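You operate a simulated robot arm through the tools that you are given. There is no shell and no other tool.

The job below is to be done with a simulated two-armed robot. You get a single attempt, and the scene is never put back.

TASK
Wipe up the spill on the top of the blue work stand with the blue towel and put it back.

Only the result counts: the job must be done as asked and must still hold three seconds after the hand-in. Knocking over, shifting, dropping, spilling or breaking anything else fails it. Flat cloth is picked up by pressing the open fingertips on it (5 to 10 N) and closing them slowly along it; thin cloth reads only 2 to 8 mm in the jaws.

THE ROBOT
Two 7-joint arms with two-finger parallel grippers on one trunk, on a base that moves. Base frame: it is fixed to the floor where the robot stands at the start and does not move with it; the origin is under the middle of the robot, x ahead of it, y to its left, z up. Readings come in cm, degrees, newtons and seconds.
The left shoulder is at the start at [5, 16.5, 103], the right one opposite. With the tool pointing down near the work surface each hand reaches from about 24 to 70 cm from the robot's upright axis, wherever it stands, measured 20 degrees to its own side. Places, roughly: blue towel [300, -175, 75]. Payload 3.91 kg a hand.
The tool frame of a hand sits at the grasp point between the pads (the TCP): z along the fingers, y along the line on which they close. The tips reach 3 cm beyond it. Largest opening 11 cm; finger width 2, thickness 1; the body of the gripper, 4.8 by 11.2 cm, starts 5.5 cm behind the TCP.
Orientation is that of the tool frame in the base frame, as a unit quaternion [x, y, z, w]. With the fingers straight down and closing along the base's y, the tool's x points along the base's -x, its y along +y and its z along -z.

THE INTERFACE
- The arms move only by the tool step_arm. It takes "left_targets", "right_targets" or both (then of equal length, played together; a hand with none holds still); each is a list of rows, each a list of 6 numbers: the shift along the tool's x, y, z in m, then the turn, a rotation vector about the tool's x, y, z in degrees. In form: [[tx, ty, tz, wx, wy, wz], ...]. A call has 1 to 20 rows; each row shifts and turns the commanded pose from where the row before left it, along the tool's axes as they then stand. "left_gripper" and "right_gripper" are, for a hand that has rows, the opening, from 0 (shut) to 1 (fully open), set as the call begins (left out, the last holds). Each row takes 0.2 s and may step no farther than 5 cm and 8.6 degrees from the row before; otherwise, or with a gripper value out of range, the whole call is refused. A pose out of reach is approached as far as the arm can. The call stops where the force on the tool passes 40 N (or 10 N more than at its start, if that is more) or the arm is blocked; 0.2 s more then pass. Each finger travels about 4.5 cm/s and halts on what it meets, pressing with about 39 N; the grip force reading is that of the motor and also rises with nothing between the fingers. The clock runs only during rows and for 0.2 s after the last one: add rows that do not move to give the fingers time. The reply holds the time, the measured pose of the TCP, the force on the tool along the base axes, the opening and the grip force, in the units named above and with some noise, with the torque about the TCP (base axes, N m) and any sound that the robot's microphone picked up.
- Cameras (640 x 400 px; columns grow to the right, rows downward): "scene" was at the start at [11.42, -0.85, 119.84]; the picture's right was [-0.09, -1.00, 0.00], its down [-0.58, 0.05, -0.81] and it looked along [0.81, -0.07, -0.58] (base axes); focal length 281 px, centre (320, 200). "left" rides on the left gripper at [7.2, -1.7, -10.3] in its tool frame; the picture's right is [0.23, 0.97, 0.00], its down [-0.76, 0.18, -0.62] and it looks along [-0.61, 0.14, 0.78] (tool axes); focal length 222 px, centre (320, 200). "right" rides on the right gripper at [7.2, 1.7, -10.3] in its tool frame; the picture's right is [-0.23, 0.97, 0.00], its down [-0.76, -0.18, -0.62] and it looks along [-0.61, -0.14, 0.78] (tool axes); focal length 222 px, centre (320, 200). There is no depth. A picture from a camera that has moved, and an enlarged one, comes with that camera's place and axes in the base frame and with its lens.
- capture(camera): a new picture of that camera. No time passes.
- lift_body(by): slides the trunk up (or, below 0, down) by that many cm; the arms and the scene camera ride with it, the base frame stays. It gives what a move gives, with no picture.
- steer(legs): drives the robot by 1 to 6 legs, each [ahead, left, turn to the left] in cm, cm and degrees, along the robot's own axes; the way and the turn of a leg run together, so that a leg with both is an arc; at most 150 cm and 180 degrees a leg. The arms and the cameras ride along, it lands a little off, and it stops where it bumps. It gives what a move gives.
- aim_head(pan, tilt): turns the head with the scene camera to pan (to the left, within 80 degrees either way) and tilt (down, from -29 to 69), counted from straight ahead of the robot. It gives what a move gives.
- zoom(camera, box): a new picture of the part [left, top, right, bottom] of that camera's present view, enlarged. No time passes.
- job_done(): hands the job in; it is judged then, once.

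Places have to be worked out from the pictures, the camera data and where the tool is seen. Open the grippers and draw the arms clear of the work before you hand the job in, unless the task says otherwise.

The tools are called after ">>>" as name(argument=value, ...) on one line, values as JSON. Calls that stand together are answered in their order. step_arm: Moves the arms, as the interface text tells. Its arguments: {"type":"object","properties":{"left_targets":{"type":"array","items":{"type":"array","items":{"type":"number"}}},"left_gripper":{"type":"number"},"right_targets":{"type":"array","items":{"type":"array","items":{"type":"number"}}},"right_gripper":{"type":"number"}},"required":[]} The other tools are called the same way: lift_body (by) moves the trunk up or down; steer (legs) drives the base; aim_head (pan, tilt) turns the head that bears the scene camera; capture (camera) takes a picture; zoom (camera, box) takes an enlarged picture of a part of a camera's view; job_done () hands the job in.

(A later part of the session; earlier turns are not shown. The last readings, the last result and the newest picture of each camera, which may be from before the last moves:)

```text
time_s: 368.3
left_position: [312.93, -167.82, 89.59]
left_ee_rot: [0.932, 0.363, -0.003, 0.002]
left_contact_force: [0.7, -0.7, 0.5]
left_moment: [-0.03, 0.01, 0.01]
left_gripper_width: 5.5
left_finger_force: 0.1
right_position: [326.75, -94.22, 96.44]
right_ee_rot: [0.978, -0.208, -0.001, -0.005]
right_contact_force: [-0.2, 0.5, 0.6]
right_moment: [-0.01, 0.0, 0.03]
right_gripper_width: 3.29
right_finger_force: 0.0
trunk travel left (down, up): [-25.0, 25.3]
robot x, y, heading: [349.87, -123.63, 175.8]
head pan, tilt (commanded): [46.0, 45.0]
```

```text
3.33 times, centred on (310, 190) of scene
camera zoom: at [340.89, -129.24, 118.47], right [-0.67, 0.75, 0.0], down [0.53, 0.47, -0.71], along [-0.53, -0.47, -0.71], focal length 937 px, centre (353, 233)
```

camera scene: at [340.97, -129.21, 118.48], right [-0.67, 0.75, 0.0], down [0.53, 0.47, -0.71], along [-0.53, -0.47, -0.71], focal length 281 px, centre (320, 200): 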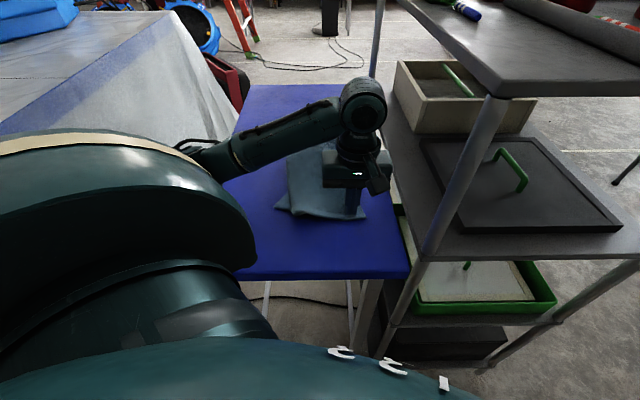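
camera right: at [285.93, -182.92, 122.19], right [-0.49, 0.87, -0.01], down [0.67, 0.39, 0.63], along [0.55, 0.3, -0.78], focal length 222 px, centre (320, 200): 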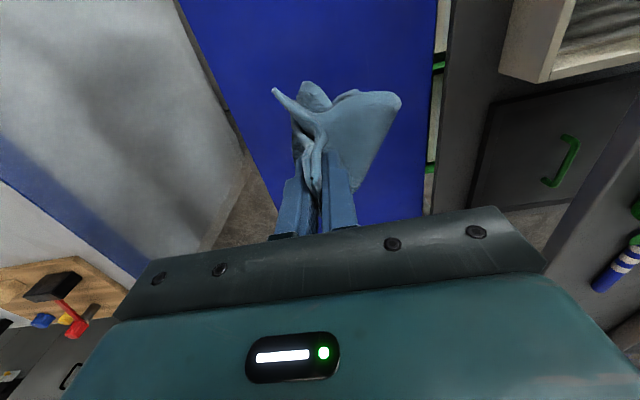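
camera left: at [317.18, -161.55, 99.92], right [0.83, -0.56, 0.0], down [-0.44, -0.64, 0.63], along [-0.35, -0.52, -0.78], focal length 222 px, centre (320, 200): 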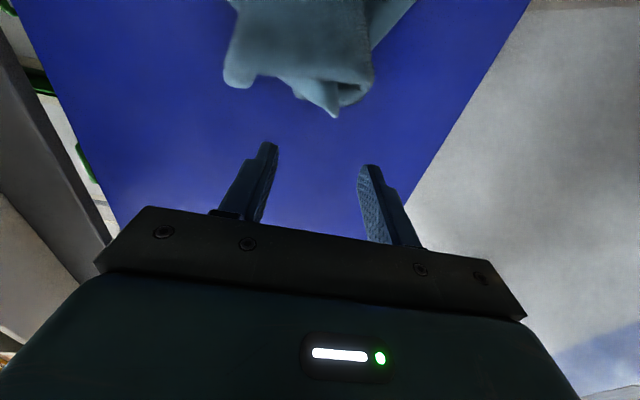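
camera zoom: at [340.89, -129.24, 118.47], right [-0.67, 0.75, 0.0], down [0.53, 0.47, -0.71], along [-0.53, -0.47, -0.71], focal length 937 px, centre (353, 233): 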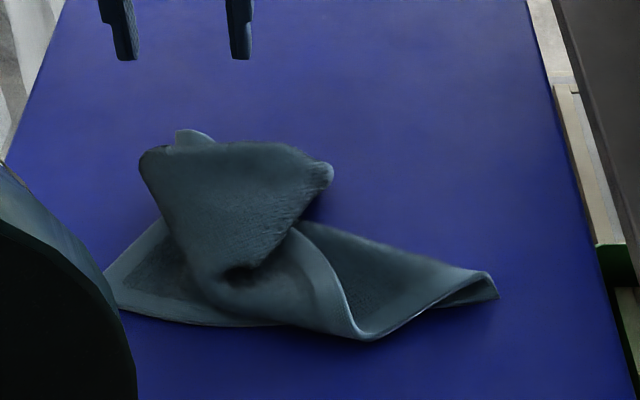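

The near edge's tip lies almost right below the TCP, 1.5 cm to the -v side. I shift onto it and lower to the table.

>>> step_arm(left_targets=[[0.016, 0.015, 0, 0, 0, 0], [0, 0, 0.035, 0, 0, 0], [0, 0, 0.035, 0, 0, 0], [0, 0, 0.008, 0, 0, 0], [0, 0, 0, 0, 0, 0]], left_gripper=0.36)

>>> capture(camera="left")

```text
time_s: 369.5
left_position: [315.06, -167.84, 81.78]
left_ee_rot: [0.931, 0.364, -0.004, 0.002]
left_contact_force: [-0.8, -0.5, 5.6]
left_moment: [0.12, 0.07, -0.01]
left_gripper_width: 3.97
left_finger_force: 0.0
right_position: [326.65, -94.2, 96.46]
right_ee_rot: [0.978, -0.208, -0.002, -0.005]
right_contact_force: [1.0, -0.5, 1.1]
right_moment: [0.0, 0.01, -0.02]
right_gripper_width: 3.31
right_finger_force: 0.0
trunk travel left (down, up): [-25.0, 25.3]
robot x, y, heading: [350.24, -123.8, 175.6]
head pan, tilt (commanded): [46.0, 45.0]
```

```text
taken
camera left: at [319.4, -161.5, 92.03], right [0.83, -0.56, 0.0], down [-0.43, -0.64, 0.63], along [-0.36, -0.52, -0.78], focal length 222 px, centre (320, 200)
```

left: 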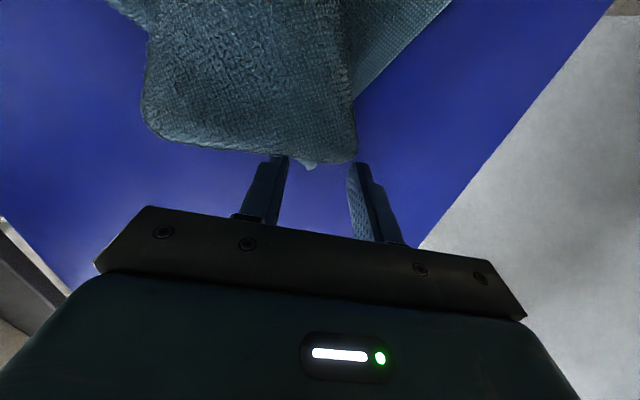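

Contact 5.6 N with the tip and the rim of the fold between the fingers. I close in stages.

>>> step_arm(left_targets=[[0, 0, 0.001, 0, 0, 0], [0, 0, 0, 0, 0, 0]], left_gripper=0.24)

>>> step_arm(left_targets=[[0, 0, 0, 0, 0, 0], [0, 0, 0, 0, 0, 0]], left_gripper=0.14)

>>> step_arm(left_targets=[[0, 0, 0, 0, 0, 0], [0, 0, 0, 0, 0, 0], [0, 0, 0, 0, 0, 0]], left_gripper=0.0)

>>> capture(camera="left")

```text
time_s: 370.1
left_position: [315.03, -167.79, 81.73]
left_ee_rot: [0.931, 0.364, -0.004, 0.002]
left_contact_force: [-1.1, 2.0, 9.0]
left_moment: [0.22, 0.07, 0.02]
left_gripper_width: 2.74
left_finger_force: 1.2
right_position: [326.72, -94.22, 96.31]
right_ee_rot: [0.978, -0.208, -0.002, -0.005]
right_contact_force: [1.1, 0.4, 0.2]
right_moment: [0.02, 0.0, -0.02]
right_gripper_width: 3.29
right_finger_force: 0.1
trunk travel left (down, up): [-25.0, 25.3]
robot x, y, heading: [349.79, -123.87, 175.9]
head pan, tilt (commanded): [46.0, 45.0]
```

```text
time_s: 370.7
left_position: [315.2, -167.8, 81.67]
left_ee_rot: [0.931, 0.364, -0.004, 0.003]
left_contact_force: [0.5, -0.9, 8.7]
left_moment: [0.15, 0.01, 0.03]
left_gripper_width: 1.58
left_finger_force: 0.3
right_position: [326.72, -94.15, 96.29]
right_ee_rot: [0.978, -0.208, -0.002, -0.006]
right_contact_force: [-0.6, -0.4, -1.0]
right_moment: [-0.02, -0.02, 0.0]
right_gripper_width: 3.3
right_finger_force: 0.2
trunk travel left (down, up): [-25.0, 25.3]
robot x, y, heading: [350.36, -124.22, 175.8]
head pan, tilt (commanded): [46.0, 45.0]
```

```text
time_s: 371.5
left_position: [315.14, -167.84, 81.62]
left_ee_rot: [0.932, 0.364, -0.004, 0.002]
left_contact_force: [-0.4, 0.3, 6.8]
left_moment: [0.01, -0.04, 0.02]
left_gripper_width: 0.42
left_finger_force: 39.4
right_position: [326.67, -94.12, 96.36]
right_ee_rot: [0.978, -0.207, -0.002, -0.005]
right_contact_force: [0.7, 0.4, 0.4]
right_moment: [0.04, -0.03, -0.01]
right_gripper_width: 3.29
right_finger_force: 0.0
trunk travel left (down, up): [-25.0, 25.3]
robot x, y, heading: [350.18, -123.9, 176.0]
head pan, tilt (commanded): [46.0, 45.0]
```

```text
taken
camera left: at [319.41, -161.62, 91.9], right [0.83, -0.56, 0.0], down [-0.44, -0.64, 0.63], along [-0.35, -0.52, -0.78], focal length 222 px, centre (320, 200)
```

left: 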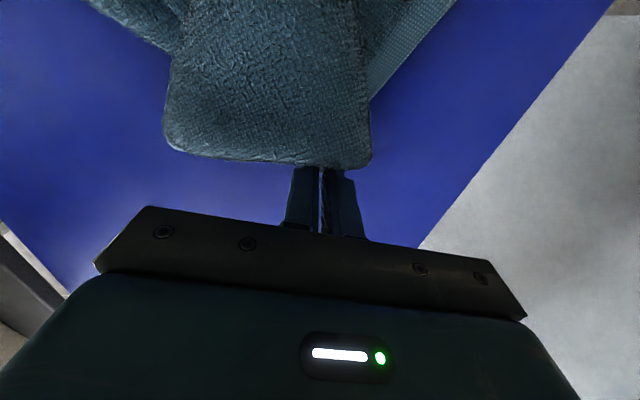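

Gripped the near edge tip (4 mm). I draw it out slowly to its own side, toward (s 30, v 4.5).

>>> step_arm(left_targets=[[0, 0, -0.004, 0, 0, 0], [-0.012, -0.005, 0, 0, 0, 0], [-0.0155, -0.007, 0, 0, 0, 0], [-0.0155, -0.007, 0, 0, 0, 0], [-0.0155, -0.007, 0, 0, 0, 0], [-0.0155, -0.007, 0, 0, 0, 0], [-0.0155, -0.007, 0, 0, 0, 0], [-0.0155, -0.007, 0, 0, 0, 0], [-0.0155, -0.007, 0, 0, 0, 0], [-0.0155, -0.007, 0, 0, 0, 0], [0, 0, 0, 0, 0, 0]], left_gripper=0.0)

>>> zoom(camera="scene", box=[210, 90, 410, 250])

>>> capture(camera="left")

```text
time_s: 373.9
left_position: [301.06, -172.46, 82.23]
left_ee_rot: [0.932, 0.363, -0.004, 0.001]
left_contact_force: [1.0, -0.2, -0.1]
left_moment: [-0.03, -0.03, 0.01]
left_gripper_width: 0.41
left_finger_force: 38.9
right_position: [326.8, -94.09, 96.39]
right_ee_rot: [0.978, -0.208, -0.002, -0.006]
right_contact_force: [-0.3, 0.2, -0.4]
right_moment: [-0.02, -0.01, 0.01]
right_gripper_width: 3.31
right_finger_force: 0.0
trunk travel left (down, up): [-25.0, 25.3]
robot x, y, heading: [349.77, -123.93, 175.6]
head pan, tilt (commanded): [46.0, 45.0]
```

```text
2.50 times, centred on (310, 170) of scene
camera zoom: at [340.89, -129.24, 118.47], right [-0.67, 0.75, 0.0], down [0.53, 0.47, -0.71], along [-0.53, -0.47, -0.71], focal length 703 px, centre (345, 275)
```

zoom: 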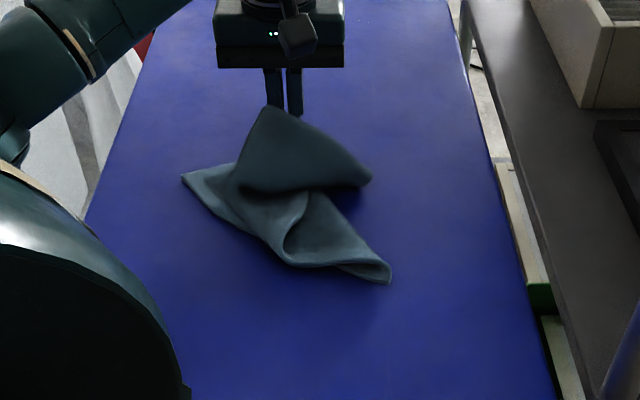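

```text
taken
camera left: at [305.36, -166.35, 92.51], right [0.83, -0.56, 0.0], down [-0.44, -0.64, 0.63], along [-0.35, -0.52, -0.78], focal length 222 px, centre (320, 200)
```

left: 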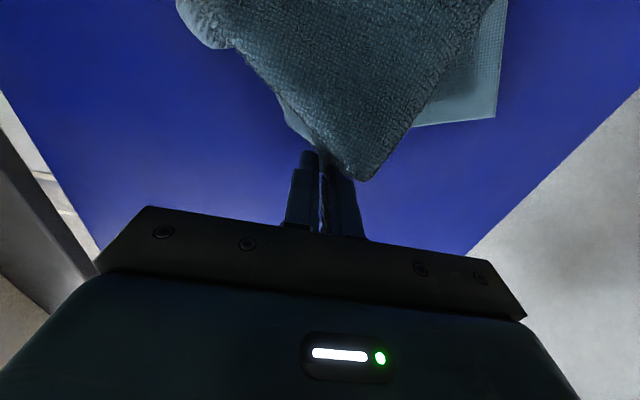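

The whole pile came along instead of unfolding. Since I hold the middle of the near edge, I lift the towel clear of the stand so that it hangs out and untangles.

>>> step_arm(left_targets=[[0.01, 0, -0.04, 0, 0, 0], [0.01, 0, -0.04, 0, 0, 0], [0.01, 0, -0.04, 0, 0, 0], [0.01, 0, -0.04, 0, 0, 0], [0.01, 0, -0.04, 0, 0, 0], [0.01, 0, -0.04, 0, 0, 0], [0.01, 0, -0.04, 0, 0, 0], [0, 0, -0.02, 0, 0, 0], [0, 0, 0, 0, 0, 0], [0, 0, 0, 0, 0, 0], [0, 0, 0, 0, 0, 0]], left_gripper=0.0)

>>> aim_head(pan=46, tilt=32)

>>> capture(camera="scene")

```text
time_s: 376.3
left_position: [306.42, -167.82, 112.28]
left_ee_rot: [0.931, 0.364, -0.004, 0.001]
left_contact_force: [0.3, 0.6, -0.8]
left_moment: [-0.03, -0.04, 0.07]
left_gripper_width: 0.41
left_finger_force: 39.0
right_position: [326.68, -94.24, 96.26]
right_ee_rot: [0.978, -0.207, -0.002, -0.005]
right_contact_force: [-0.8, -0.5, -0.8]
right_moment: [0.01, -0.01, 0.0]
right_gripper_width: 3.31
right_finger_force: 0.1
trunk travel left (down, up): [-25.0, 25.3]
robot x, y, heading: [350.43, -124.11, 175.8]
head pan, tilt (commanded): [46.0, 45.0]
```

```text
time_s: 377.1
left_position: [306.43, -167.83, 112.25]
left_ee_rot: [0.931, 0.364, -0.003, 0.001]
left_contact_force: [0.3, 0.8, -0.2]
left_moment: [-0.02, 0.0, 0.05]
left_gripper_width: 0.39
left_finger_force: 38.3
right_position: [326.7, -94.13, 96.38]
right_ee_rot: [0.978, -0.209, -0.003, -0.006]
right_contact_force: [0.0, 0.4, -0.3]
right_moment: [0.0, -0.03, -0.01]
right_gripper_width: 3.32
right_finger_force: 0.1
trunk travel left (down, up): [-25.0, 25.3]
robot x, y, heading: [350.09, -124.13, 175.6]
head pan, tilt (commanded): [46.0, 32.0]
```

```text
taken
camera scene: at [340.27, -129.8, 120.41], right [-0.67, 0.75, 0.0], down [0.4, 0.35, -0.85], along [-0.63, -0.56, -0.53], focal length 281 px, centre (320, 200)
```

scene: 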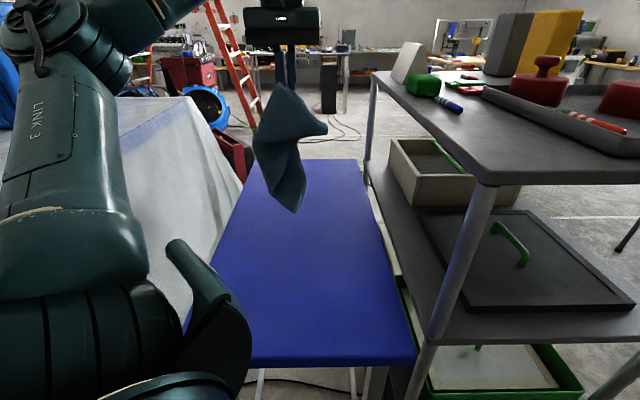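

The towel hangs freely over s≈39. I zoom in to see how it hangs.

>>> zoom(camera="scene", box=[220, 40, 370, 230])

>>> capture(camera="left")

```text
2.11 times, centred on (295, 135) of scene
camera zoom: at [340.27, -129.8, 120.41], right [-0.67, 0.75, 0.0], down [0.4, 0.35, -0.85], along [-0.63, -0.56, -0.53], focal length 592 px, centre (373, 337)
```

zoom: 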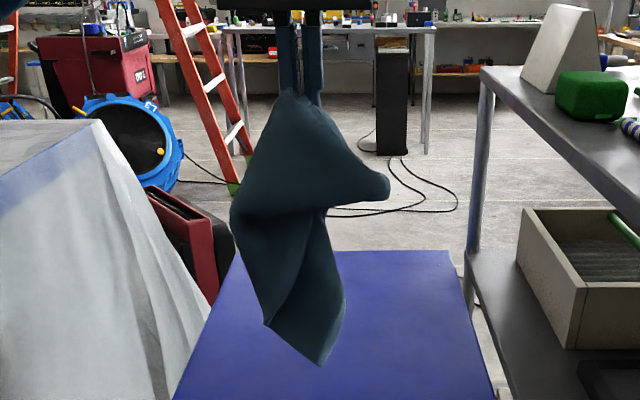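

```text
taken
camera left: at [310.66, -161.62, 122.6], right [0.83, -0.56, 0.0], down [-0.44, -0.64, 0.63], along [-0.35, -0.52, -0.78], focal length 222 px, centre (320, 200)
```

left: 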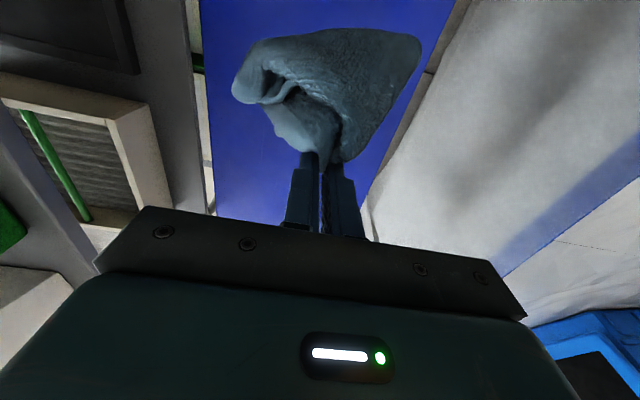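

I back the robot off 12 cm so that the hanging towel can be set down with its far end at its own place (s≈57) and then laid outward along an arc.

>>> steer(legs=[[-8.2, -8.8, 0]])

>>> step_arm(left_targets=[[0.03, -0.005, 0, 0, 0, 0], [0.03, -0.005, 0, 0, 0, 0], [0, 0, 0, 0, 0, 0], [0, 0, 0, 0, 0, 0], [0, 0, 0, 0, 0, 0]], left_gripper=0.0)

>>> capture(camera="scene")

```text
time_s: 378.5
left_position: [315.38, -159.44, 112.39]
left_ee_rot: [0.931, 0.364, -0.003, 0.001]
left_contact_force: [0.2, -0.2, -0.7]
left_moment: [-0.05, 0.02, 0.05]
left_gripper_width: 0.41
left_finger_force: 39.1
right_position: [335.53, -85.88, 96.38]
right_ee_rot: [0.978, -0.208, -0.002, -0.005]
right_contact_force: [0.2, -0.6, -1.0]
right_moment: [-0.02, -0.01, 0.02]
right_gripper_width: 3.31
right_finger_force: 0.0
trunk travel left (down, up): [-25.0, 25.3]
robot x, y, heading: [359.1, -115.7, 175.9]
head pan, tilt (commanded): [46.0, 32.0]
```

```text
time_s: 379.7
left_position: [318.95, -154.89, 112.13]
left_ee_rot: [0.931, 0.364, -0.003, 0.002]
left_contact_force: [0.1, 0.3, -0.9]
left_moment: [0.0, -0.02, 0.05]
left_gripper_width: 0.41
left_finger_force: 39.2
right_position: [335.71, -85.93, 96.31]
right_ee_rot: [0.978, -0.207, -0.001, -0.005]
right_contact_force: [0.2, 0.3, -0.6]
right_moment: [0.02, -0.01, -0.01]
right_gripper_width: 3.31
right_finger_force: 0.1
trunk travel left (down, up): [-25.0, 25.3]
robot x, y, heading: [358.64, -115.81, 176.2]
head pan, tilt (commanded): [46.0, 32.0]
```

```text
taken
camera scene: at [349.19, -121.52, 120.42], right [-0.67, 0.75, 0.0], down [0.39, 0.35, -0.85], along [-0.63, -0.57, -0.53], focal length 281 px, centre (320, 200)
```

scene: 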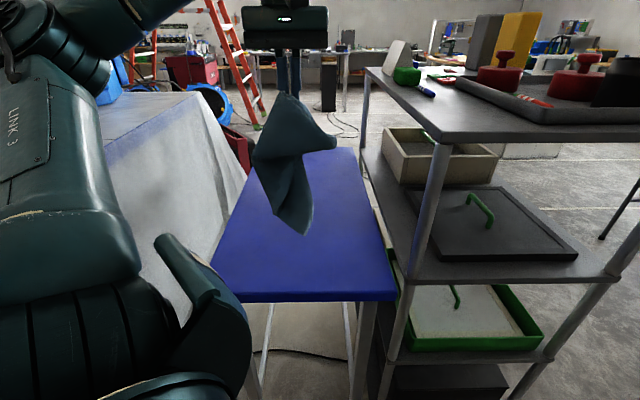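

The towel hangs over s≈57, v≈4.5. I lay it: down until the far end touches, then outward and down along the arc.

>>> step_arm(left_targets=[[0, 0, 0.03, 0, 0, 0], [-0.015, 0, 0.02, 0, -3, 0], [-0.0339, 0, 0.0218, 0, -3, 0], [-0.0332, 0, 0.0186, 0, -3, 0], [-0.0307, 0, 0.0302, 0, -3, 0], [-0.028, 0, 0.0366, 0, -3, 0], [-0.0164, 0, 0.0354, 0, -3, 0], [-0.0145, 0, 0.0363, 0, -3, 0], [-0.0126, 0, 0.037, 0, -3, 0], [-0.0061, 0, 0.0355, 0, -3, 0], [-0.0043, 0, 0.0246, 0, -3, 0], [0, 0, 0.0197, 0, -3, 0], [0, 0, 0, 0, 0, 0]], left_gripper=0.0)

>>> aim_head(pan=46, tilt=42)

>>> zoom(camera="scene", box=[210, 60, 410, 240])

```text
time_s: 382.5
left_position: [298.6, -173.69, 82.92]
left_ee_rot: [0.891, 0.349, -0.269, 0.106]
left_contact_force: [0.0, -0.2, -0.3]
left_moment: [0.0, -0.04, 0.06]
left_gripper_width: 0.41
left_finger_force: 39.2
right_position: [335.58, -85.99, 96.4]
right_ee_rot: [0.978, -0.208, -0.002, -0.006]
right_contact_force: [0.4, -0.2, 0.8]
right_moment: [-0.03, 0.01, 0.01]
right_gripper_width: 3.29
right_finger_force: 0.1
trunk travel left (down, up): [-25.0, 25.3]
robot x, y, heading: [358.97, -115.73, 176.0]
head pan, tilt (commanded): [46.0, 32.0]
```

```text
time_s: 383.2
left_position: [298.46, -173.71, 82.86]
left_ee_rot: [0.892, 0.349, -0.267, 0.105]
left_contact_force: [0.3, 0.3, 0.1]
left_moment: [0.05, 0.0, 0.05]
left_gripper_width: 0.42
left_finger_force: 39.0
right_position: [335.61, -85.93, 96.39]
right_ee_rot: [0.978, -0.209, -0.001, -0.006]
right_contact_force: [0.3, 0.9, -0.2]
right_moment: [-0.01, 0.0, 0.04]
right_gripper_width: 3.29
right_finger_force: 0.0
trunk travel left (down, up): [-25.0, 25.3]
robot x, y, heading: [358.81, -115.5, 175.9]
head pan, tilt (commanded): [46.0, 42.0]
```

```text
2.22 times, centred on (310, 150) of scene
camera zoom: at [349.64, -121.12, 118.91], right [-0.67, 0.75, 0.0], down [0.5, 0.45, -0.74], along [-0.55, -0.5, -0.67], focal length 625 px, centre (342, 311)
```

zoom: 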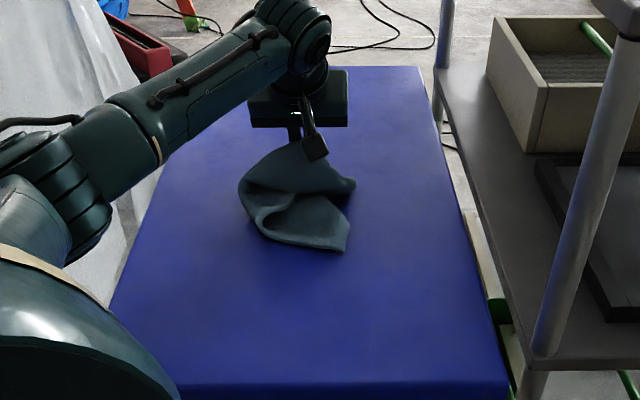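

The towel is folded compactly between s≈29 and 48. I release it and lift off to look for its corners.

>>> step_arm(left_targets=[[0, 0, 0, 0, 0, 0], [0, 0, 0, 0, 0, 0], [-0.0054, 0, -0.0084, 0, 0, 0], [-0.0163, 0, -0.0252, 0, 0, 0], [-0.0163, 0, -0.0252, 0, 0, 0], [-0.0163, 0, -0.0252, 0, 0, 0], [0.03, 0, -0.02, 0, 8, 0], [0.03, 0, -0.02, 0, 8, 0], [0.035, 0, -0.01, 0, 8, 0], [0.04, 0, 0, 0, 8, 0], [0.04, 0, 0, 0, 1, 0], [0.04, 0, 0, 0, 0, 0], [0, 0, 0, 0, 0, 0]], left_gripper=0.3)

>>> zoom(camera="scene", box=[230, 90, 370, 200])

>>> zoom(camera="left", box=[180, 40, 460, 215])

```text
time_s: 386.0
left_position: [316.05, -157.74, 92.73]
left_ee_rot: [0.931, 0.365, -0.003, 0.002]
left_contact_force: [-0.1, 0.7, -0.5]
left_moment: [0.02, 0.02, -0.01]
left_gripper_width: 3.28
left_finger_force: 0.0
right_position: [335.62, -86.0, 96.41]
right_ee_rot: [0.978, -0.207, -0.002, -0.006]
right_contact_force: [0.0, 0.2, -0.2]
right_moment: [0.0, 0.02, -0.01]
right_gripper_width: 3.28
right_finger_force: 0.0
trunk travel left (down, up): [-25.0, 25.3]
robot x, y, heading: [359.06, -115.61, 175.9]
head pan, tilt (commanded): [46.0, 42.0]
```

```text
3.64 times, centred on (300, 145) of scene
camera zoom: at [349.64, -121.12, 118.91], right [-0.67, 0.75, 0.0], down [0.5, 0.45, -0.74], along [-0.55, -0.5, -0.67], focal length 1022 px, centre (393, 400)
```

zoom: 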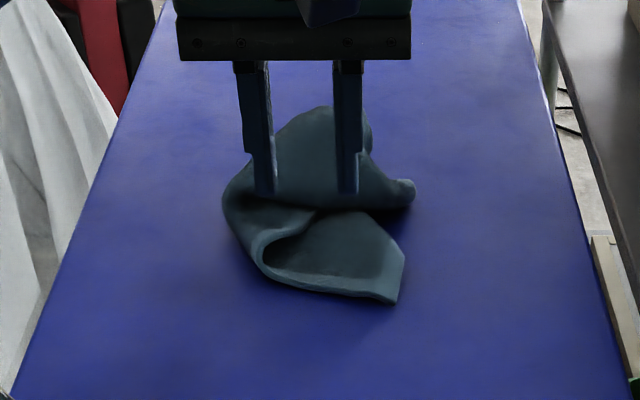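

```text
2.29 times, centred on (320, 128) of left
camera zoom: at [320.23, -151.52, 102.98], right [0.83, -0.56, 0.0], down [-0.44, -0.64, 0.63], along [-0.35, -0.52, -0.78], focal length 508 px, centre (320, 366)
```

zoom: 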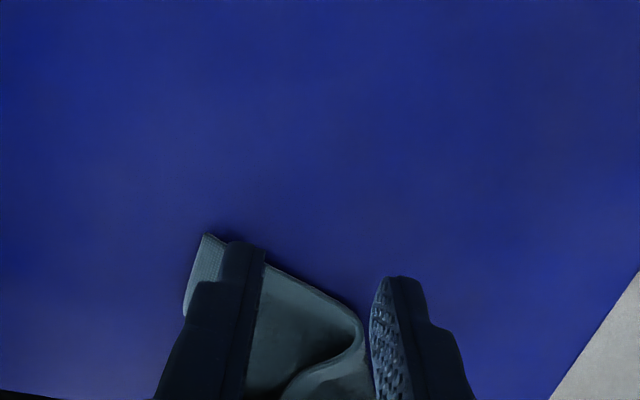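

A towel corner with border lies exposed at about (s 47, v 9.5). As in the first unrolling, I press on it with closed fingers and slide it toward (s 57, v 17).

>>> step_arm(left_targets=[[-0.0365, -0.0175, 0, 0, 0, 0], [-0.0365, -0.0175, 0, 0, 0, 0], [0, 0, 0.04, 0, 0, 0], [0, 0, 0.04, 0, 0, 0], [0, 0, 0.028, 0, 0, 0], [0, 0, 0.004, 0, 0, 0], [0, 0, 0, 0, 0, 0]], left_gripper=0.0)

>>> capture(camera="left")

>>> zoom(camera="scene", box=[230, 90, 370, 200])

```text
time_s: 387.6
left_position: [307.75, -160.35, 81.35]
left_ee_rot: [0.931, 0.364, -0.004, 0.002]
left_contact_force: [-0.6, -1.0, 5.3]
left_moment: [-0.03, -0.06, -0.01]
left_gripper_width: 0.0
left_finger_force: 37.9
right_position: [335.55, -85.92, 96.37]
right_ee_rot: [0.978, -0.208, -0.002, -0.005]
right_contact_force: [0.1, -0.1, 0.7]
right_moment: [0.0, 0.02, 0.01]
right_gripper_width: 3.32
right_finger_force: 0.0
trunk travel left (down, up): [-25.0, 25.3]
robot x, y, heading: [358.84, -115.64, 175.7]
head pan, tilt (commanded): [46.0, 42.0]
```

```text
taken
camera left: at [312.04, -154.14, 91.62], right [0.83, -0.56, 0.0], down [-0.43, -0.64, 0.63], along [-0.36, -0.52, -0.78], focal length 222 px, centre (320, 200)
```

left: 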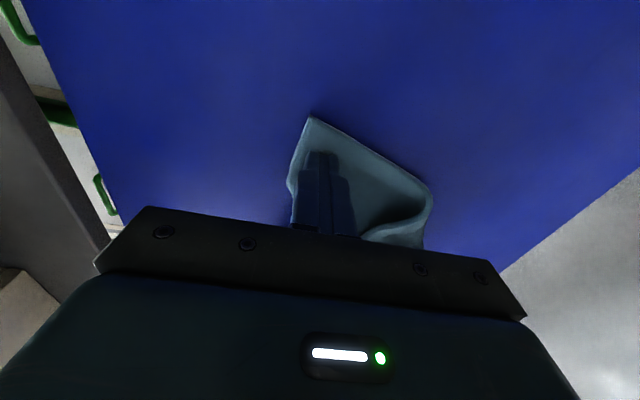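

```text
3.64 times, centred on (300, 145) of scene
camera zoom: at [349.69, -121.09, 118.92], right [-0.67, 0.75, 0.0], down [0.5, 0.45, -0.74], along [-0.55, -0.5, -0.67], focal length 1022 px, centre (393, 400)
```

zoom: 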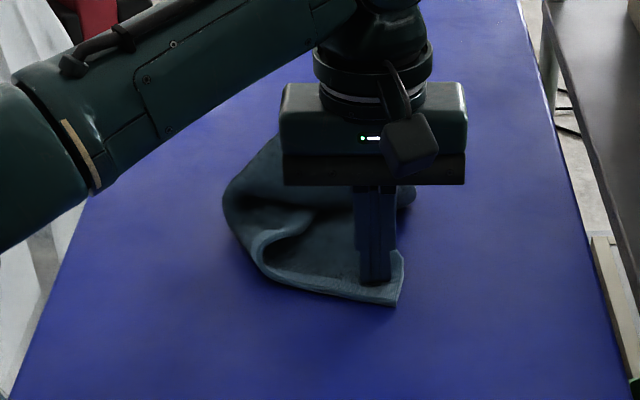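

The tips are on the corner. I press and slide it diagonally to its place.

>>> step_arm(left_targets=[[0, 0, 0.003, 0, 0, 0], [0.008, -0.006, 0, 0, 0, 0], [0.01, -0.008, 0, 0, 0, 0], [0.01, -0.008, 0, 0, 0, 0], [0.01, -0.008, 0, 0, 0, 0], [0.01, -0.008, 0, 0, 0, 0], [0.01, -0.008, 0, 0, 0, 0], [0.01, -0.008, 0, 0, 0, 0], [0.01, -0.006, 0, 0, 0, 0], [0.012, -0.004, 0, 0, 0, 0], [0.012, -0.003, 0, 0, 0, 0], [0, 0, 0, 0, 0, 0]], left_gripper=0.0)

>>> zoom(camera="scene", box=[220, 80, 400, 220])

>>> capture(camera="left")

```text
time_s: 390.2
left_position: [310.59, -148.88, 81.22]
left_ee_rot: [0.931, 0.365, -0.009, -0.002]
left_contact_force: [-6.2, -6.5, 35.1]
left_moment: [-0.18, 0.16, 0.02]
left_gripper_width: 0.0
left_finger_force: 37.6
right_position: [335.68, -85.9, 96.43]
right_ee_rot: [0.978, -0.207, -0.002, -0.004]
right_contact_force: [-0.3, 0.6, -1.0]
right_moment: [0.01, 0.04, 0.0]
right_gripper_width: 3.31
right_finger_force: 0.1
trunk travel left (down, up): [-25.0, 25.3]
robot x, y, heading: [359.0, -115.71, 175.8]
head pan, tilt (commanded): [46.0, 42.0]
```

```text
2.86 times, centred on (310, 150) of scene
camera zoom: at [349.85, -120.99, 118.95], right [-0.67, 0.75, 0.0], down [0.5, 0.45, -0.74], along [-0.56, -0.5, -0.67], focal length 803 px, centre (349, 343)
```

zoom: 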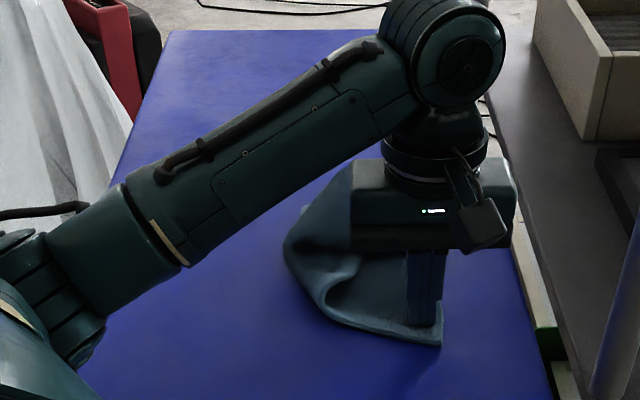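

```text
taken
camera left: at [314.89, -142.53, 91.48], right [0.83, -0.56, -0.01], down [-0.43, -0.65, 0.63], along [-0.36, -0.52, -0.77], focal length 222 px, centre (320, 200)
```

left: 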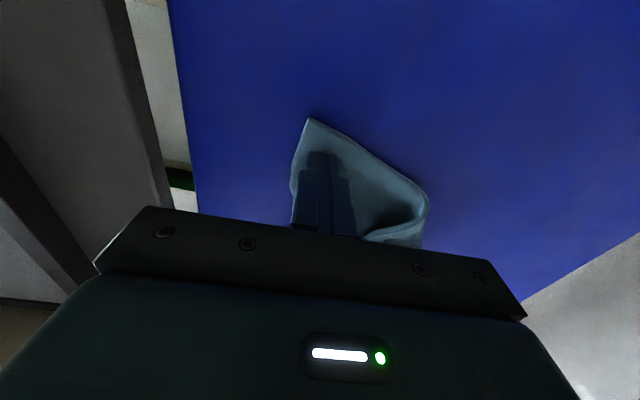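

The bundle moved as a whole this time (35 N was too firm). The corner is at its place though; I lift off and look again.

>>> step_arm(left_targets=[[0, 0, -0.03, 0, 0, 0], [0, 0, -0.04, 0, 0, 0], [0, 0, -0.04, 0, 0, 0], [0.02, 0.03, -0.02, 0, 0, 0], [0.02, 0.03, 0, 0, 0, 0], [0.02, 0.03, 0, 0, 0, 0], [0, 0, 0, 0, 0, 0]], left_gripper=0.0)

>>> zoom(camera="scene", box=[240, 110, 380, 220])

>>> zoom(camera="left", box=[150, 60, 430, 215])

```text
time_s: 391.8
left_position: [321.26, -151.14, 93.69]
left_ee_rot: [0.931, 0.364, -0.004, 0.002]
left_contact_force: [0.0, -0.3, -0.3]
left_moment: [0.01, -0.01, 0.0]
left_gripper_width: 0.03
left_finger_force: 37.8
right_position: [335.55, -85.97, 96.43]
right_ee_rot: [0.978, -0.208, -0.001, -0.005]
right_contact_force: [0.6, 0.1, 1.0]
right_moment: [-0.01, -0.03, 0.01]
right_gripper_width: 3.29
right_finger_force: 0.1
trunk travel left (down, up): [-25.0, 25.3]
robot x, y, heading: [358.98, -115.63, 176.0]
head pan, tilt (commanded): [46.0, 42.0]
```

```text
3.64 times, centred on (310, 165) of scene
camera zoom: at [349.64, -121.12, 118.91], right [-0.67, 0.75, 0.0], down [0.5, 0.45, -0.74], along [-0.55, -0.5, -0.67], focal length 1022 px, centre (356, 327)
```

zoom: 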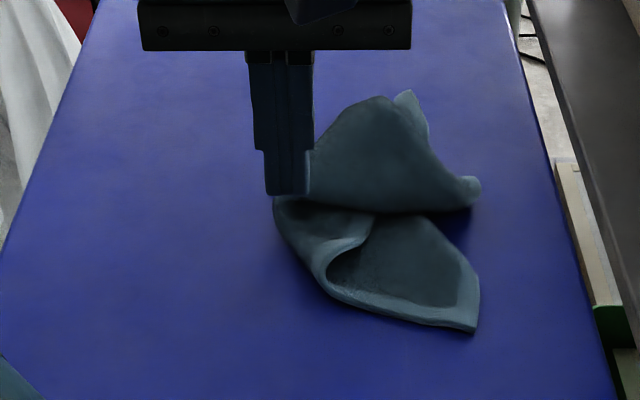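

```text
2.29 times, centred on (290, 138) of left
camera zoom: at [325.57, -144.89, 103.96], right [0.83, -0.56, 0.0], down [-0.44, -0.64, 0.63], along [-0.35, -0.52, -0.78], focal length 508 px, centre (389, 343)
```

zoom: 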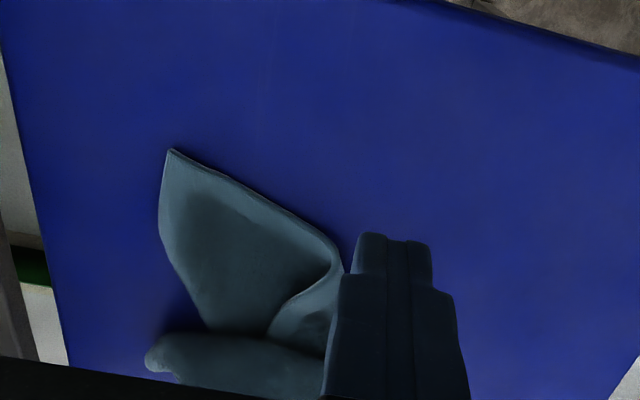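

Corner B lies flat and single-layered at (s 57.6, v 16). I'll take it there, lift the towel by this one corner so it can fall open, and lay it out along its diagonal. First I move over the corner with a 3 cm opening and lower.

>>> step_arm(left_targets=[[-0.0217, -0.026, 0, 0, 0, 0], [-0.0217, -0.026, 0, 0, 0, 0], [-0.0217, -0.026, 0, 0, 0, 0], [0, 0, 0.04, 0, 0, 0], [0, 0, 0.04, 0, 0, 0], [0, 0, 0.035, 0, 0, 0], [0, 0, 0.008, 0, 0, 0], [0, 0, 0, 0, 0, 0]], left_gripper=0.3)

>>> capture(camera="left")

```text
time_s: 393.6
left_position: [311.06, -149.9, 81.71]
left_ee_rot: [0.931, 0.364, -0.003, 0.002]
left_contact_force: [0.4, 0.4, -0.6]
left_moment: [0.0, 0.02, 0.0]
left_gripper_width: 3.31
left_finger_force: 0.1
right_position: [335.69, -85.94, 96.38]
right_ee_rot: [0.978, -0.208, -0.001, -0.006]
right_contact_force: [-0.5, -0.4, 0.1]
right_moment: [0.01, -0.02, -0.02]
right_gripper_width: 3.29
right_finger_force: 0.1
trunk travel left (down, up): [-25.0, 25.3]
robot x, y, heading: [359.19, -115.7, 175.8]
head pan, tilt (commanded): [46.0, 42.0]
```

```text
taken
camera left: at [315.27, -143.67, 91.93], right [0.83, -0.56, 0.0], down [-0.44, -0.64, 0.63], along [-0.35, -0.52, -0.78], focal length 222 px, centre (320, 200)
```

left: 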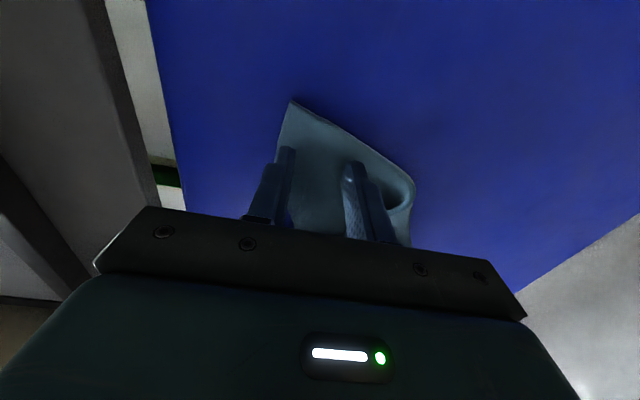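

Both fingers are over the flap. I nudge slightly inward, press to contact and close in stages.

>>> step_arm(left_targets=[[0.005, 0.004, 0, 0, 0, 0], [0, 0, 0.004, 0, 0, 0], [0, 0, 0.002, 0, 0, 0], [0, 0, 0, 0, 0, 0]], left_gripper=0.28)

>>> step_arm(left_targets=[[0, 0, 0, 0, 0, 0], [0, 0, 0, 0, 0, 0]], left_gripper=0.2)

>>> step_arm(left_targets=[[0, 0, 0, 0, 0, 0], [0, 0, 0, 0, 0, 0]], left_gripper=0.12)

>>> step_arm(left_targets=[[0, 0, 0, 0, 0, 0], [0, 0, 0, 0, 0, 0], [0, 0, 0, 0, 0, 0]], left_gripper=0.0)

>>> capture(camera="left")

```text
time_s: 394.6
left_position: [311.68, -149.79, 81.25]
left_ee_rot: [0.931, 0.365, -0.006, 0.001]
left_contact_force: [1.2, -4.5, 23.7]
left_moment: [-0.13, -0.05, -0.03]
left_gripper_width: 3.08
left_finger_force: 0.0
right_position: [335.61, -85.89, 96.44]
right_ee_rot: [0.978, -0.207, -0.003, -0.005]
right_contact_force: [0.5, -0.6, -0.4]
right_moment: [0.01, 0.0, 0.03]
right_gripper_width: 3.33
right_finger_force: 0.0
trunk travel left (down, up): [-25.0, 25.3]
robot x, y, heading: [359.1, -116.01, 176.0]
head pan, tilt (commanded): [46.0, 42.0]
```

```text
time_s: 395.2
left_position: [311.59, -149.62, 81.22]
left_ee_rot: [0.931, 0.364, -0.006, 0.0]
left_contact_force: [-2.8, -2.2, 28.5]
left_moment: [0.02, 0.05, 0.02]
left_gripper_width: 2.08
left_finger_force: 0.0
right_position: [335.66, -85.95, 96.46]
right_ee_rot: [0.978, -0.207, -0.003, -0.004]
right_contact_force: [0.1, 0.1, 0.2]
right_moment: [-0.01, 0.02, -0.01]
right_gripper_width: 3.29
right_finger_force: 0.0
trunk travel left (down, up): [-25.0, 25.3]
robot x, y, heading: [359.37, -116.15, 176.0]
head pan, tilt (commanded): [46.0, 42.0]
```

```text
time_s: 395.8
left_position: [311.66, -149.54, 81.22]
left_ee_rot: [0.931, 0.364, -0.006, 0.0]
left_contact_force: [0.1, -0.2, 28.0]
left_moment: [0.01, -0.01, 0.01]
left_gripper_width: 1.24
left_finger_force: 0.1
right_position: [335.72, -85.82, 96.36]
right_ee_rot: [0.978, -0.207, -0.003, -0.004]
right_contact_force: [-0.5, 0.0, 0.3]
right_moment: [0.01, 0.01, 0.01]
right_gripper_width: 3.3
right_finger_force: 0.1
trunk travel left (down, up): [-25.0, 25.3]
robot x, y, heading: [359.04, -115.76, 175.9]
head pan, tilt (commanded): [46.0, 42.0]
```

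```text
time_s: 396.6
left_position: [311.67, -149.68, 81.21]
left_ee_rot: [0.931, 0.364, -0.006, 0.0]
left_contact_force: [-0.3, 0.1, 29.2]
left_moment: [0.02, 0.0, -0.05]
left_gripper_width: 0.44
left_finger_force: 38.7
right_position: [335.79, -85.8, 96.44]
right_ee_rot: [0.978, -0.208, -0.002, -0.005]
right_contact_force: [-0.9, 0.0, -0.8]
right_moment: [0.01, -0.02, 0.01]
right_gripper_width: 3.29
right_finger_force: 0.1
trunk travel left (down, up): [-25.0, 25.3]
robot x, y, heading: [359.22, -115.79, 175.7]
head pan, tilt (commanded): [46.0, 42.0]
```

```text
taken
camera left: at [316.03, -143.47, 91.52], right [0.83, -0.56, -0.01], down [-0.43, -0.64, 0.63], along [-0.36, -0.52, -0.78], focal length 222 px, centre (320, 200)
```

left: 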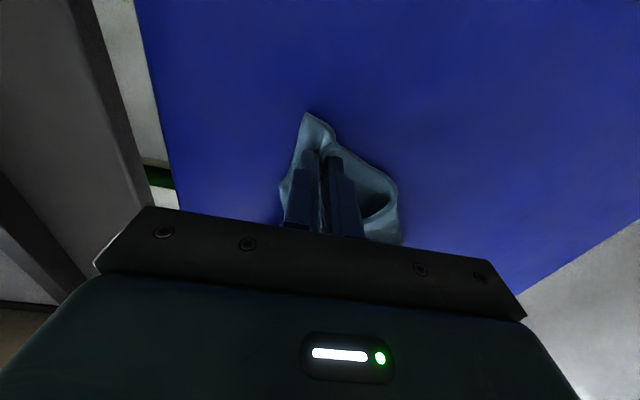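

Corner B is gripped (4.4 mm). I lift it high so that the towel hangs open from this corner.

>>> step_arm(left_targets=[[0, 0, -0.03, 0, 0, 0], [0, 0, -0.04, 0, 0, 0], [0, 0, -0.04, 0, 0, 0], [0, 0.005, -0.04, 0, 0, 0], [0, 0.01, -0.04, 0, 0, 0], [0, 0.01, -0.04, 0, 0, 0], [0, 0.01, -0.04, 0, 0, 0], [0, 0.01, -0.04, 0, 0, 0], [0, 0.01, -0.04, 0, 0, 0], [0, 0.01, -0.04, 0, 0, 0], [0, 0, 0, 0, 0, 0], [0, 0, 0, 0, 0, 0], [0, 0, 0, 0, 0, 0]], left_gripper=0.0)

>>> aim_head(pan=46, tilt=32)

>>> capture(camera="scene")

```text
time_s: 399.4
left_position: [316.32, -154.59, 119.92]
left_ee_rot: [0.932, 0.364, -0.003, 0.001]
left_contact_force: [0.1, 0.3, 0.1]
left_moment: [0.04, 0.0, 0.01]
left_gripper_width: 0.42
left_finger_force: 39.2
right_position: [335.57, -85.82, 96.51]
right_ee_rot: [0.978, -0.208, -0.001, -0.006]
right_contact_force: [0.7, 0.1, 0.2]
right_moment: [-0.02, -0.04, 0.0]
right_gripper_width: 3.3
right_finger_force: 0.0
trunk travel left (down, up): [-25.0, 25.3]
robot x, y, heading: [358.94, -115.56, 175.8]
head pan, tilt (commanded): [46.0, 42.0]
```

```text
time_s: 400.1
left_position: [316.3, -154.63, 119.85]
left_ee_rot: [0.932, 0.363, -0.003, 0.001]
left_contact_force: [0.0, 0.3, -0.4]
left_moment: [-0.03, 0.03, -0.07]
left_gripper_width: 0.41
left_finger_force: 38.8
right_position: [335.6, -86.05, 96.33]
right_ee_rot: [0.978, -0.207, -0.001, -0.006]
right_contact_force: [0.5, 0.1, 0.1]
right_moment: [0.04, -0.02, 0.0]
right_gripper_width: 3.28
right_finger_force: 0.0
trunk travel left (down, up): [-25.0, 25.3]
robot x, y, heading: [358.93, -115.83, 175.9]
head pan, tilt (commanded): [46.0, 32.0]
```

```text
taken
camera scene: at [349.19, -121.52, 120.42], right [-0.67, 0.75, 0.0], down [0.4, 0.35, -0.85], along [-0.63, -0.57, -0.53], focal length 281 px, centre (320, 200)
```

scene: 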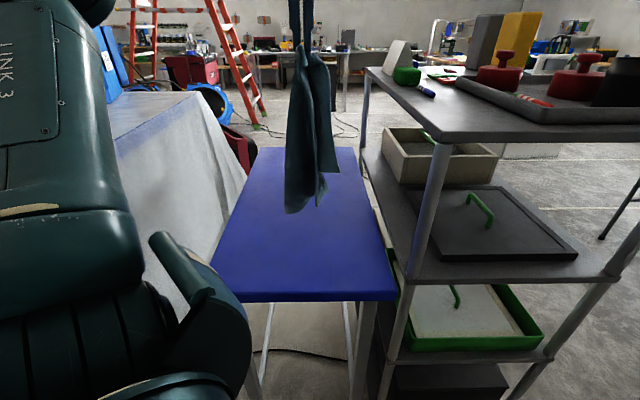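

Now it hangs well opened. I zoom in to see the hanging corners.

>>> zoom(camera="scene", box=[240, 10, 390, 240])

>>> capture(camera="left")

```text
1.74 times, centred on (315, 125) of scene
camera zoom: at [349.19, -121.52, 120.42], right [-0.67, 0.75, 0.0], down [0.4, 0.35, -0.85], along [-0.63, -0.57, -0.53], focal length 489 px, centre (329, 330)
```

zoom: 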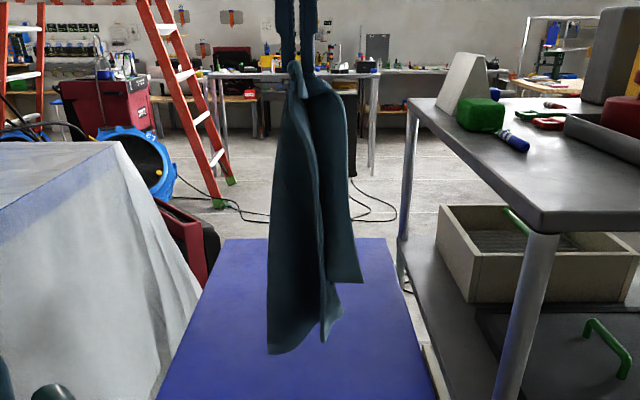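

```text
taken
camera left: at [320.56, -148.36, 130.24], right [0.83, -0.56, 0.0], down [-0.44, -0.64, 0.63], along [-0.35, -0.52, -0.78], focal length 222 px, centre (320, 200)
```

left: 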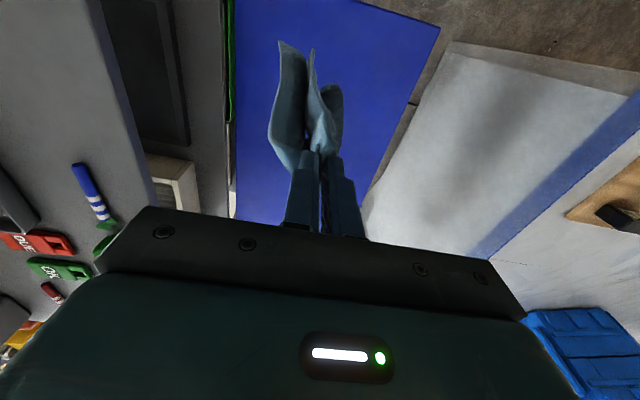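

The towel hangs open from corner B, with A toward +v and the others below. I move to v≈12.5 and lay it along its diagonal: the lowest corner touches first near (s 57, v 12), then B goes outward to (s 29, v -6).

>>> step_arm(left_targets=[[0.0085, -0.03, 0, 0, 0, 0], [0.0085, -0.03, 0, 0, 0, 0], [0, 0, 0, 0, 0, 0], [0, 0, 0, 0, 0, 0], [0, 0, 0.039, 0, 0, 0], [-0.005, 0.005, 0.03, 0, 0, 0], [-0.025, 0.015, 0.025, 0, 0, 0], [-0.03, 0.02, 0.02, 0, 0, 0], [-0.03, 0.02, 0.025, 0, -3.5, 0], [-0.0281, 0.02, 0.0318, 0, -3.5, 0], [-0.0258, 0.02, 0.0364, 0, -3.5, 0], [-0.0182, 0.015, 0.039, 0, -3.5, 0], [-0.0158, 0.015, 0.04, 0, -3.5, 0], [-0.01, 0.015, 0.0346, 0, -3.5, 0], [-0.0079, 0.015, 0.0352, 0, -3.5, 0], [-0.0078, 0.015, 0.031, 0, -3.5, 0], [-0.0053, 0.01, 0.0221, 0, -3.5, 0], [0, 0, 0, 0, 0, 0]], left_gripper=0.0)

>>> aim_head(pan=46, tilt=42)

>>> zoom(camera="scene", box=[210, 60, 410, 240])

```text
time_s: 403.9
left_position: [305.78, -181.4, 82.99]
left_ee_rot: [0.896, 0.349, -0.257, 0.1]
left_contact_force: [-0.3, -0.1, 0.8]
left_moment: [0.02, 0.01, 0.0]
left_gripper_width: 0.39
left_finger_force: 39.0
right_position: [335.59, -86.02, 96.35]
right_ee_rot: [0.978, -0.208, -0.002, -0.006]
right_contact_force: [0.2, 0.6, 0.1]
right_moment: [0.03, -0.01, 0.01]
right_gripper_width: 3.3
right_finger_force: 0.0
trunk travel left (down, up): [-25.0, 25.3]
robot x, y, heading: [359.24, -116.11, 176.0]
head pan, tilt (commanded): [46.0, 32.0]
```

```text
time_s: 404.7
left_position: [305.9, -181.33, 82.92]
left_ee_rot: [0.896, 0.35, -0.256, 0.099]
left_contact_force: [1.1, 1.1, 0.7]
left_moment: [0.03, -0.03, 0.0]
left_gripper_width: 0.4
left_finger_force: 39.4
right_position: [335.68, -85.9, 96.31]
right_ee_rot: [0.978, -0.208, -0.001, -0.006]
right_contact_force: [-0.1, 0.2, -0.6]
right_moment: [0.01, 0.01, 0.02]
right_gripper_width: 3.28
right_finger_force: 0.0
trunk travel left (down, up): [-25.0, 25.3]
robot x, y, heading: [358.84, -115.6, 175.8]
head pan, tilt (commanded): [46.0, 42.0]
```

```text
2.22 times, centred on (310, 150) of scene
camera zoom: at [349.64, -121.12, 118.91], right [-0.67, 0.75, 0.0], down [0.5, 0.45, -0.74], along [-0.55, -0.5, -0.67], focal length 625 px, centre (342, 311)
```

zoom: 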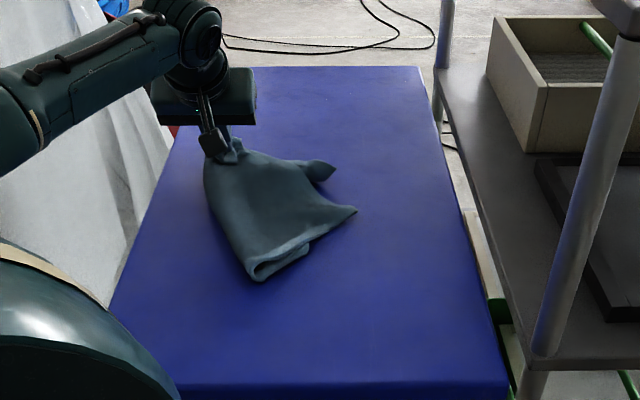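

A much better lay: the towel spreads from B at (s 29, v -6). I release and lift off to see it.

>>> step_arm(left_targets=[[0, 0, 0, 0, 0, 0], [0, 0, 0, 0, 0, 0], [-0.0052, 0, -0.0085, 0, 0, 0], [-0.0156, 0, -0.0256, 0, 0, 0], [-0.0156, 0, -0.0256, 0, 0, 0], [-0.0156, 0, -0.0256, 0, 0, 0], [0.02, 0, -0.03, 0, 8, 0], [0.02, 0, -0.02, 0, 8, 0], [0.02, 0, -0.01, 0, 8, 0], [0.02, 0, 0, 0, 7.5, 0], [0, 0, 0, 0, 0, 0]], left_gripper=0.3)

>>> zoom(camera="scene", box=[230, 90, 390, 210])

>>> capture(camera="left")

```text
time_s: 407.1
left_position: [312.86, -174.41, 95.55]
left_ee_rot: [0.931, 0.364, -0.002, 0.002]
left_contact_force: [0.8, 0.0, -0.3]
left_moment: [0.03, 0.04, -0.01]
left_gripper_width: 3.32
left_finger_force: 0.0
right_position: [335.59, -85.96, 96.36]
right_ee_rot: [0.978, -0.208, -0.001, -0.005]
right_contact_force: [-0.5, 0.5, 0.3]
right_moment: [0.01, 0.0, -0.02]
right_gripper_width: 3.31
right_finger_force: 0.1
trunk travel left (down, up): [-25.0, 25.3]
robot x, y, heading: [359.21, -115.62, 176.0]
head pan, tilt (commanded): [46.0, 42.0]
```

```text
3.33 times, centred on (310, 150) of scene
camera zoom: at [349.64, -121.12, 118.9], right [-0.67, 0.75, 0.0], down [0.5, 0.45, -0.74], along [-0.55, -0.5, -0.67], focal length 937 px, centre (353, 367)
```

zoom: 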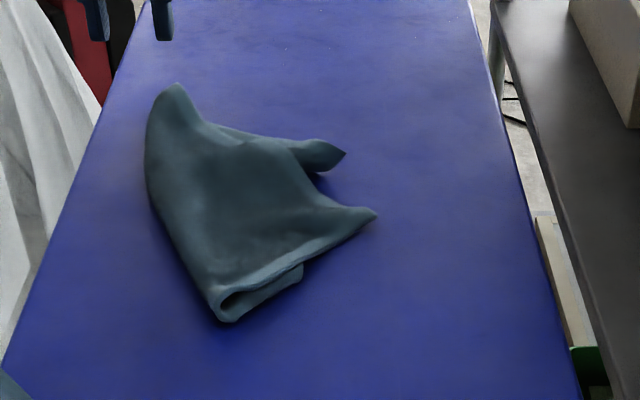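

```text
taken
camera left: at [317.26, -168.18, 105.81], right [0.83, -0.56, 0.0], down [-0.44, -0.64, 0.63], along [-0.35, -0.52, -0.78], focal length 222 px, centre (320, 200)
```

left: 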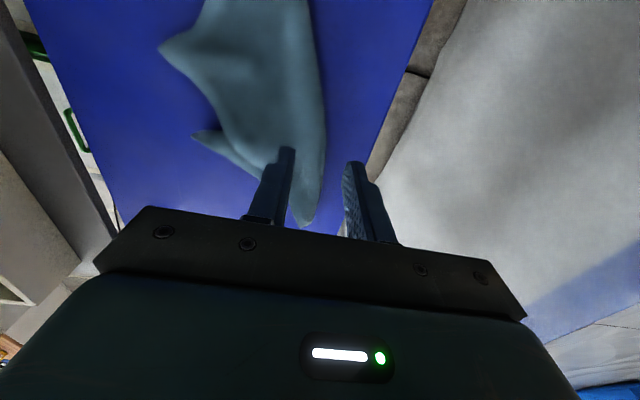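

The towel now covers about s 27–52, v -6–11, with one tip T2 at (s 39, v 11), another T1 at (s 29.5, v 9) and a rolled end at (s 52, v 0). I press on T2 and slide it toward (s 56, v 15).

>>> step_arm(left_targets=[[0, -0.038, 0, 0, 0, 0], [0, -0.038, 0, 0, 0, 0], [0, -0.038, 0, 0, 0, 0], [0, -0.038, 0, 0, 0, 0], [0, 0, 0.045, 0, 0, 0], [0, 0, 0.045, 0, 0, 0], [0, 0, 0.042, 0, 0, 0], [0, 0, 0, 0, 0, 0]], left_gripper=0.0)

>>> capture(camera="left")

>>> zoom(camera="scene", box=[230, 90, 390, 210])

```text
time_s: 408.9
left_position: [302.5, -163.04, 82.35]
left_ee_rot: [0.931, 0.364, -0.003, 0.001]
left_contact_force: [-0.6, -1.4, -0.2]
left_moment: [-0.01, -0.02, -0.01]
left_gripper_width: 0.0
left_finger_force: 37.9
right_position: [335.58, -85.94, 96.43]
right_ee_rot: [0.978, -0.209, -0.001, -0.006]
right_contact_force: [0.1, 0.2, 0.3]
right_moment: [0.01, 0.01, 0.03]
right_gripper_width: 3.32
right_finger_force: 0.1
trunk travel left (down, up): [-25.0, 25.3]
robot x, y, heading: [359.12, -115.36, 175.7]
head pan, tilt (commanded): [46.0, 42.0]
```

```text
taken
camera left: at [306.98, -156.81, 92.64], right [0.83, -0.56, 0.0], down [-0.44, -0.64, 0.63], along [-0.35, -0.52, -0.78], focal length 222 px, centre (320, 200)
```

left: 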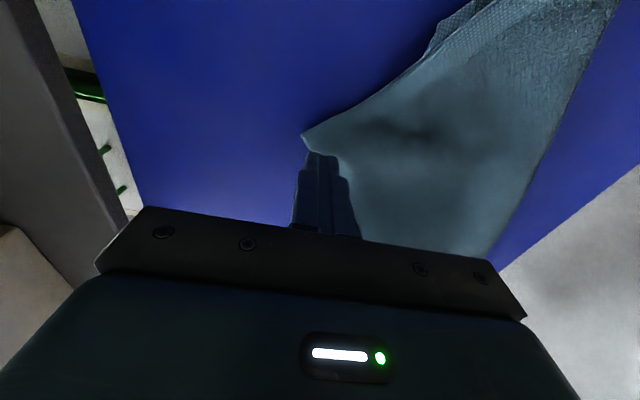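

```text
3.33 times, centred on (310, 150) of scene
camera zoom: at [349.63, -121.12, 118.91], right [-0.67, 0.75, 0.0], down [0.5, 0.45, -0.74], along [-0.55, -0.5, -0.67], focal length 937 px, centre (353, 367)
```

zoom: 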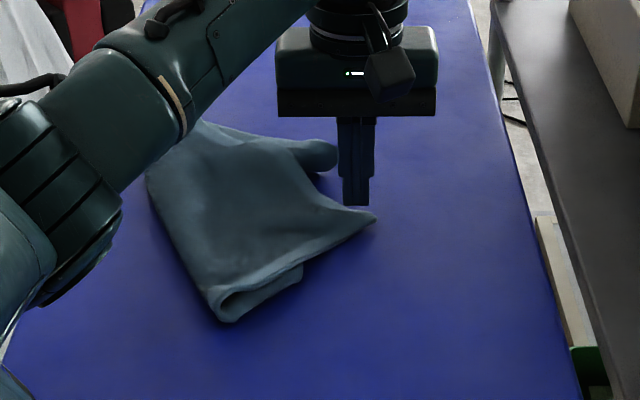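

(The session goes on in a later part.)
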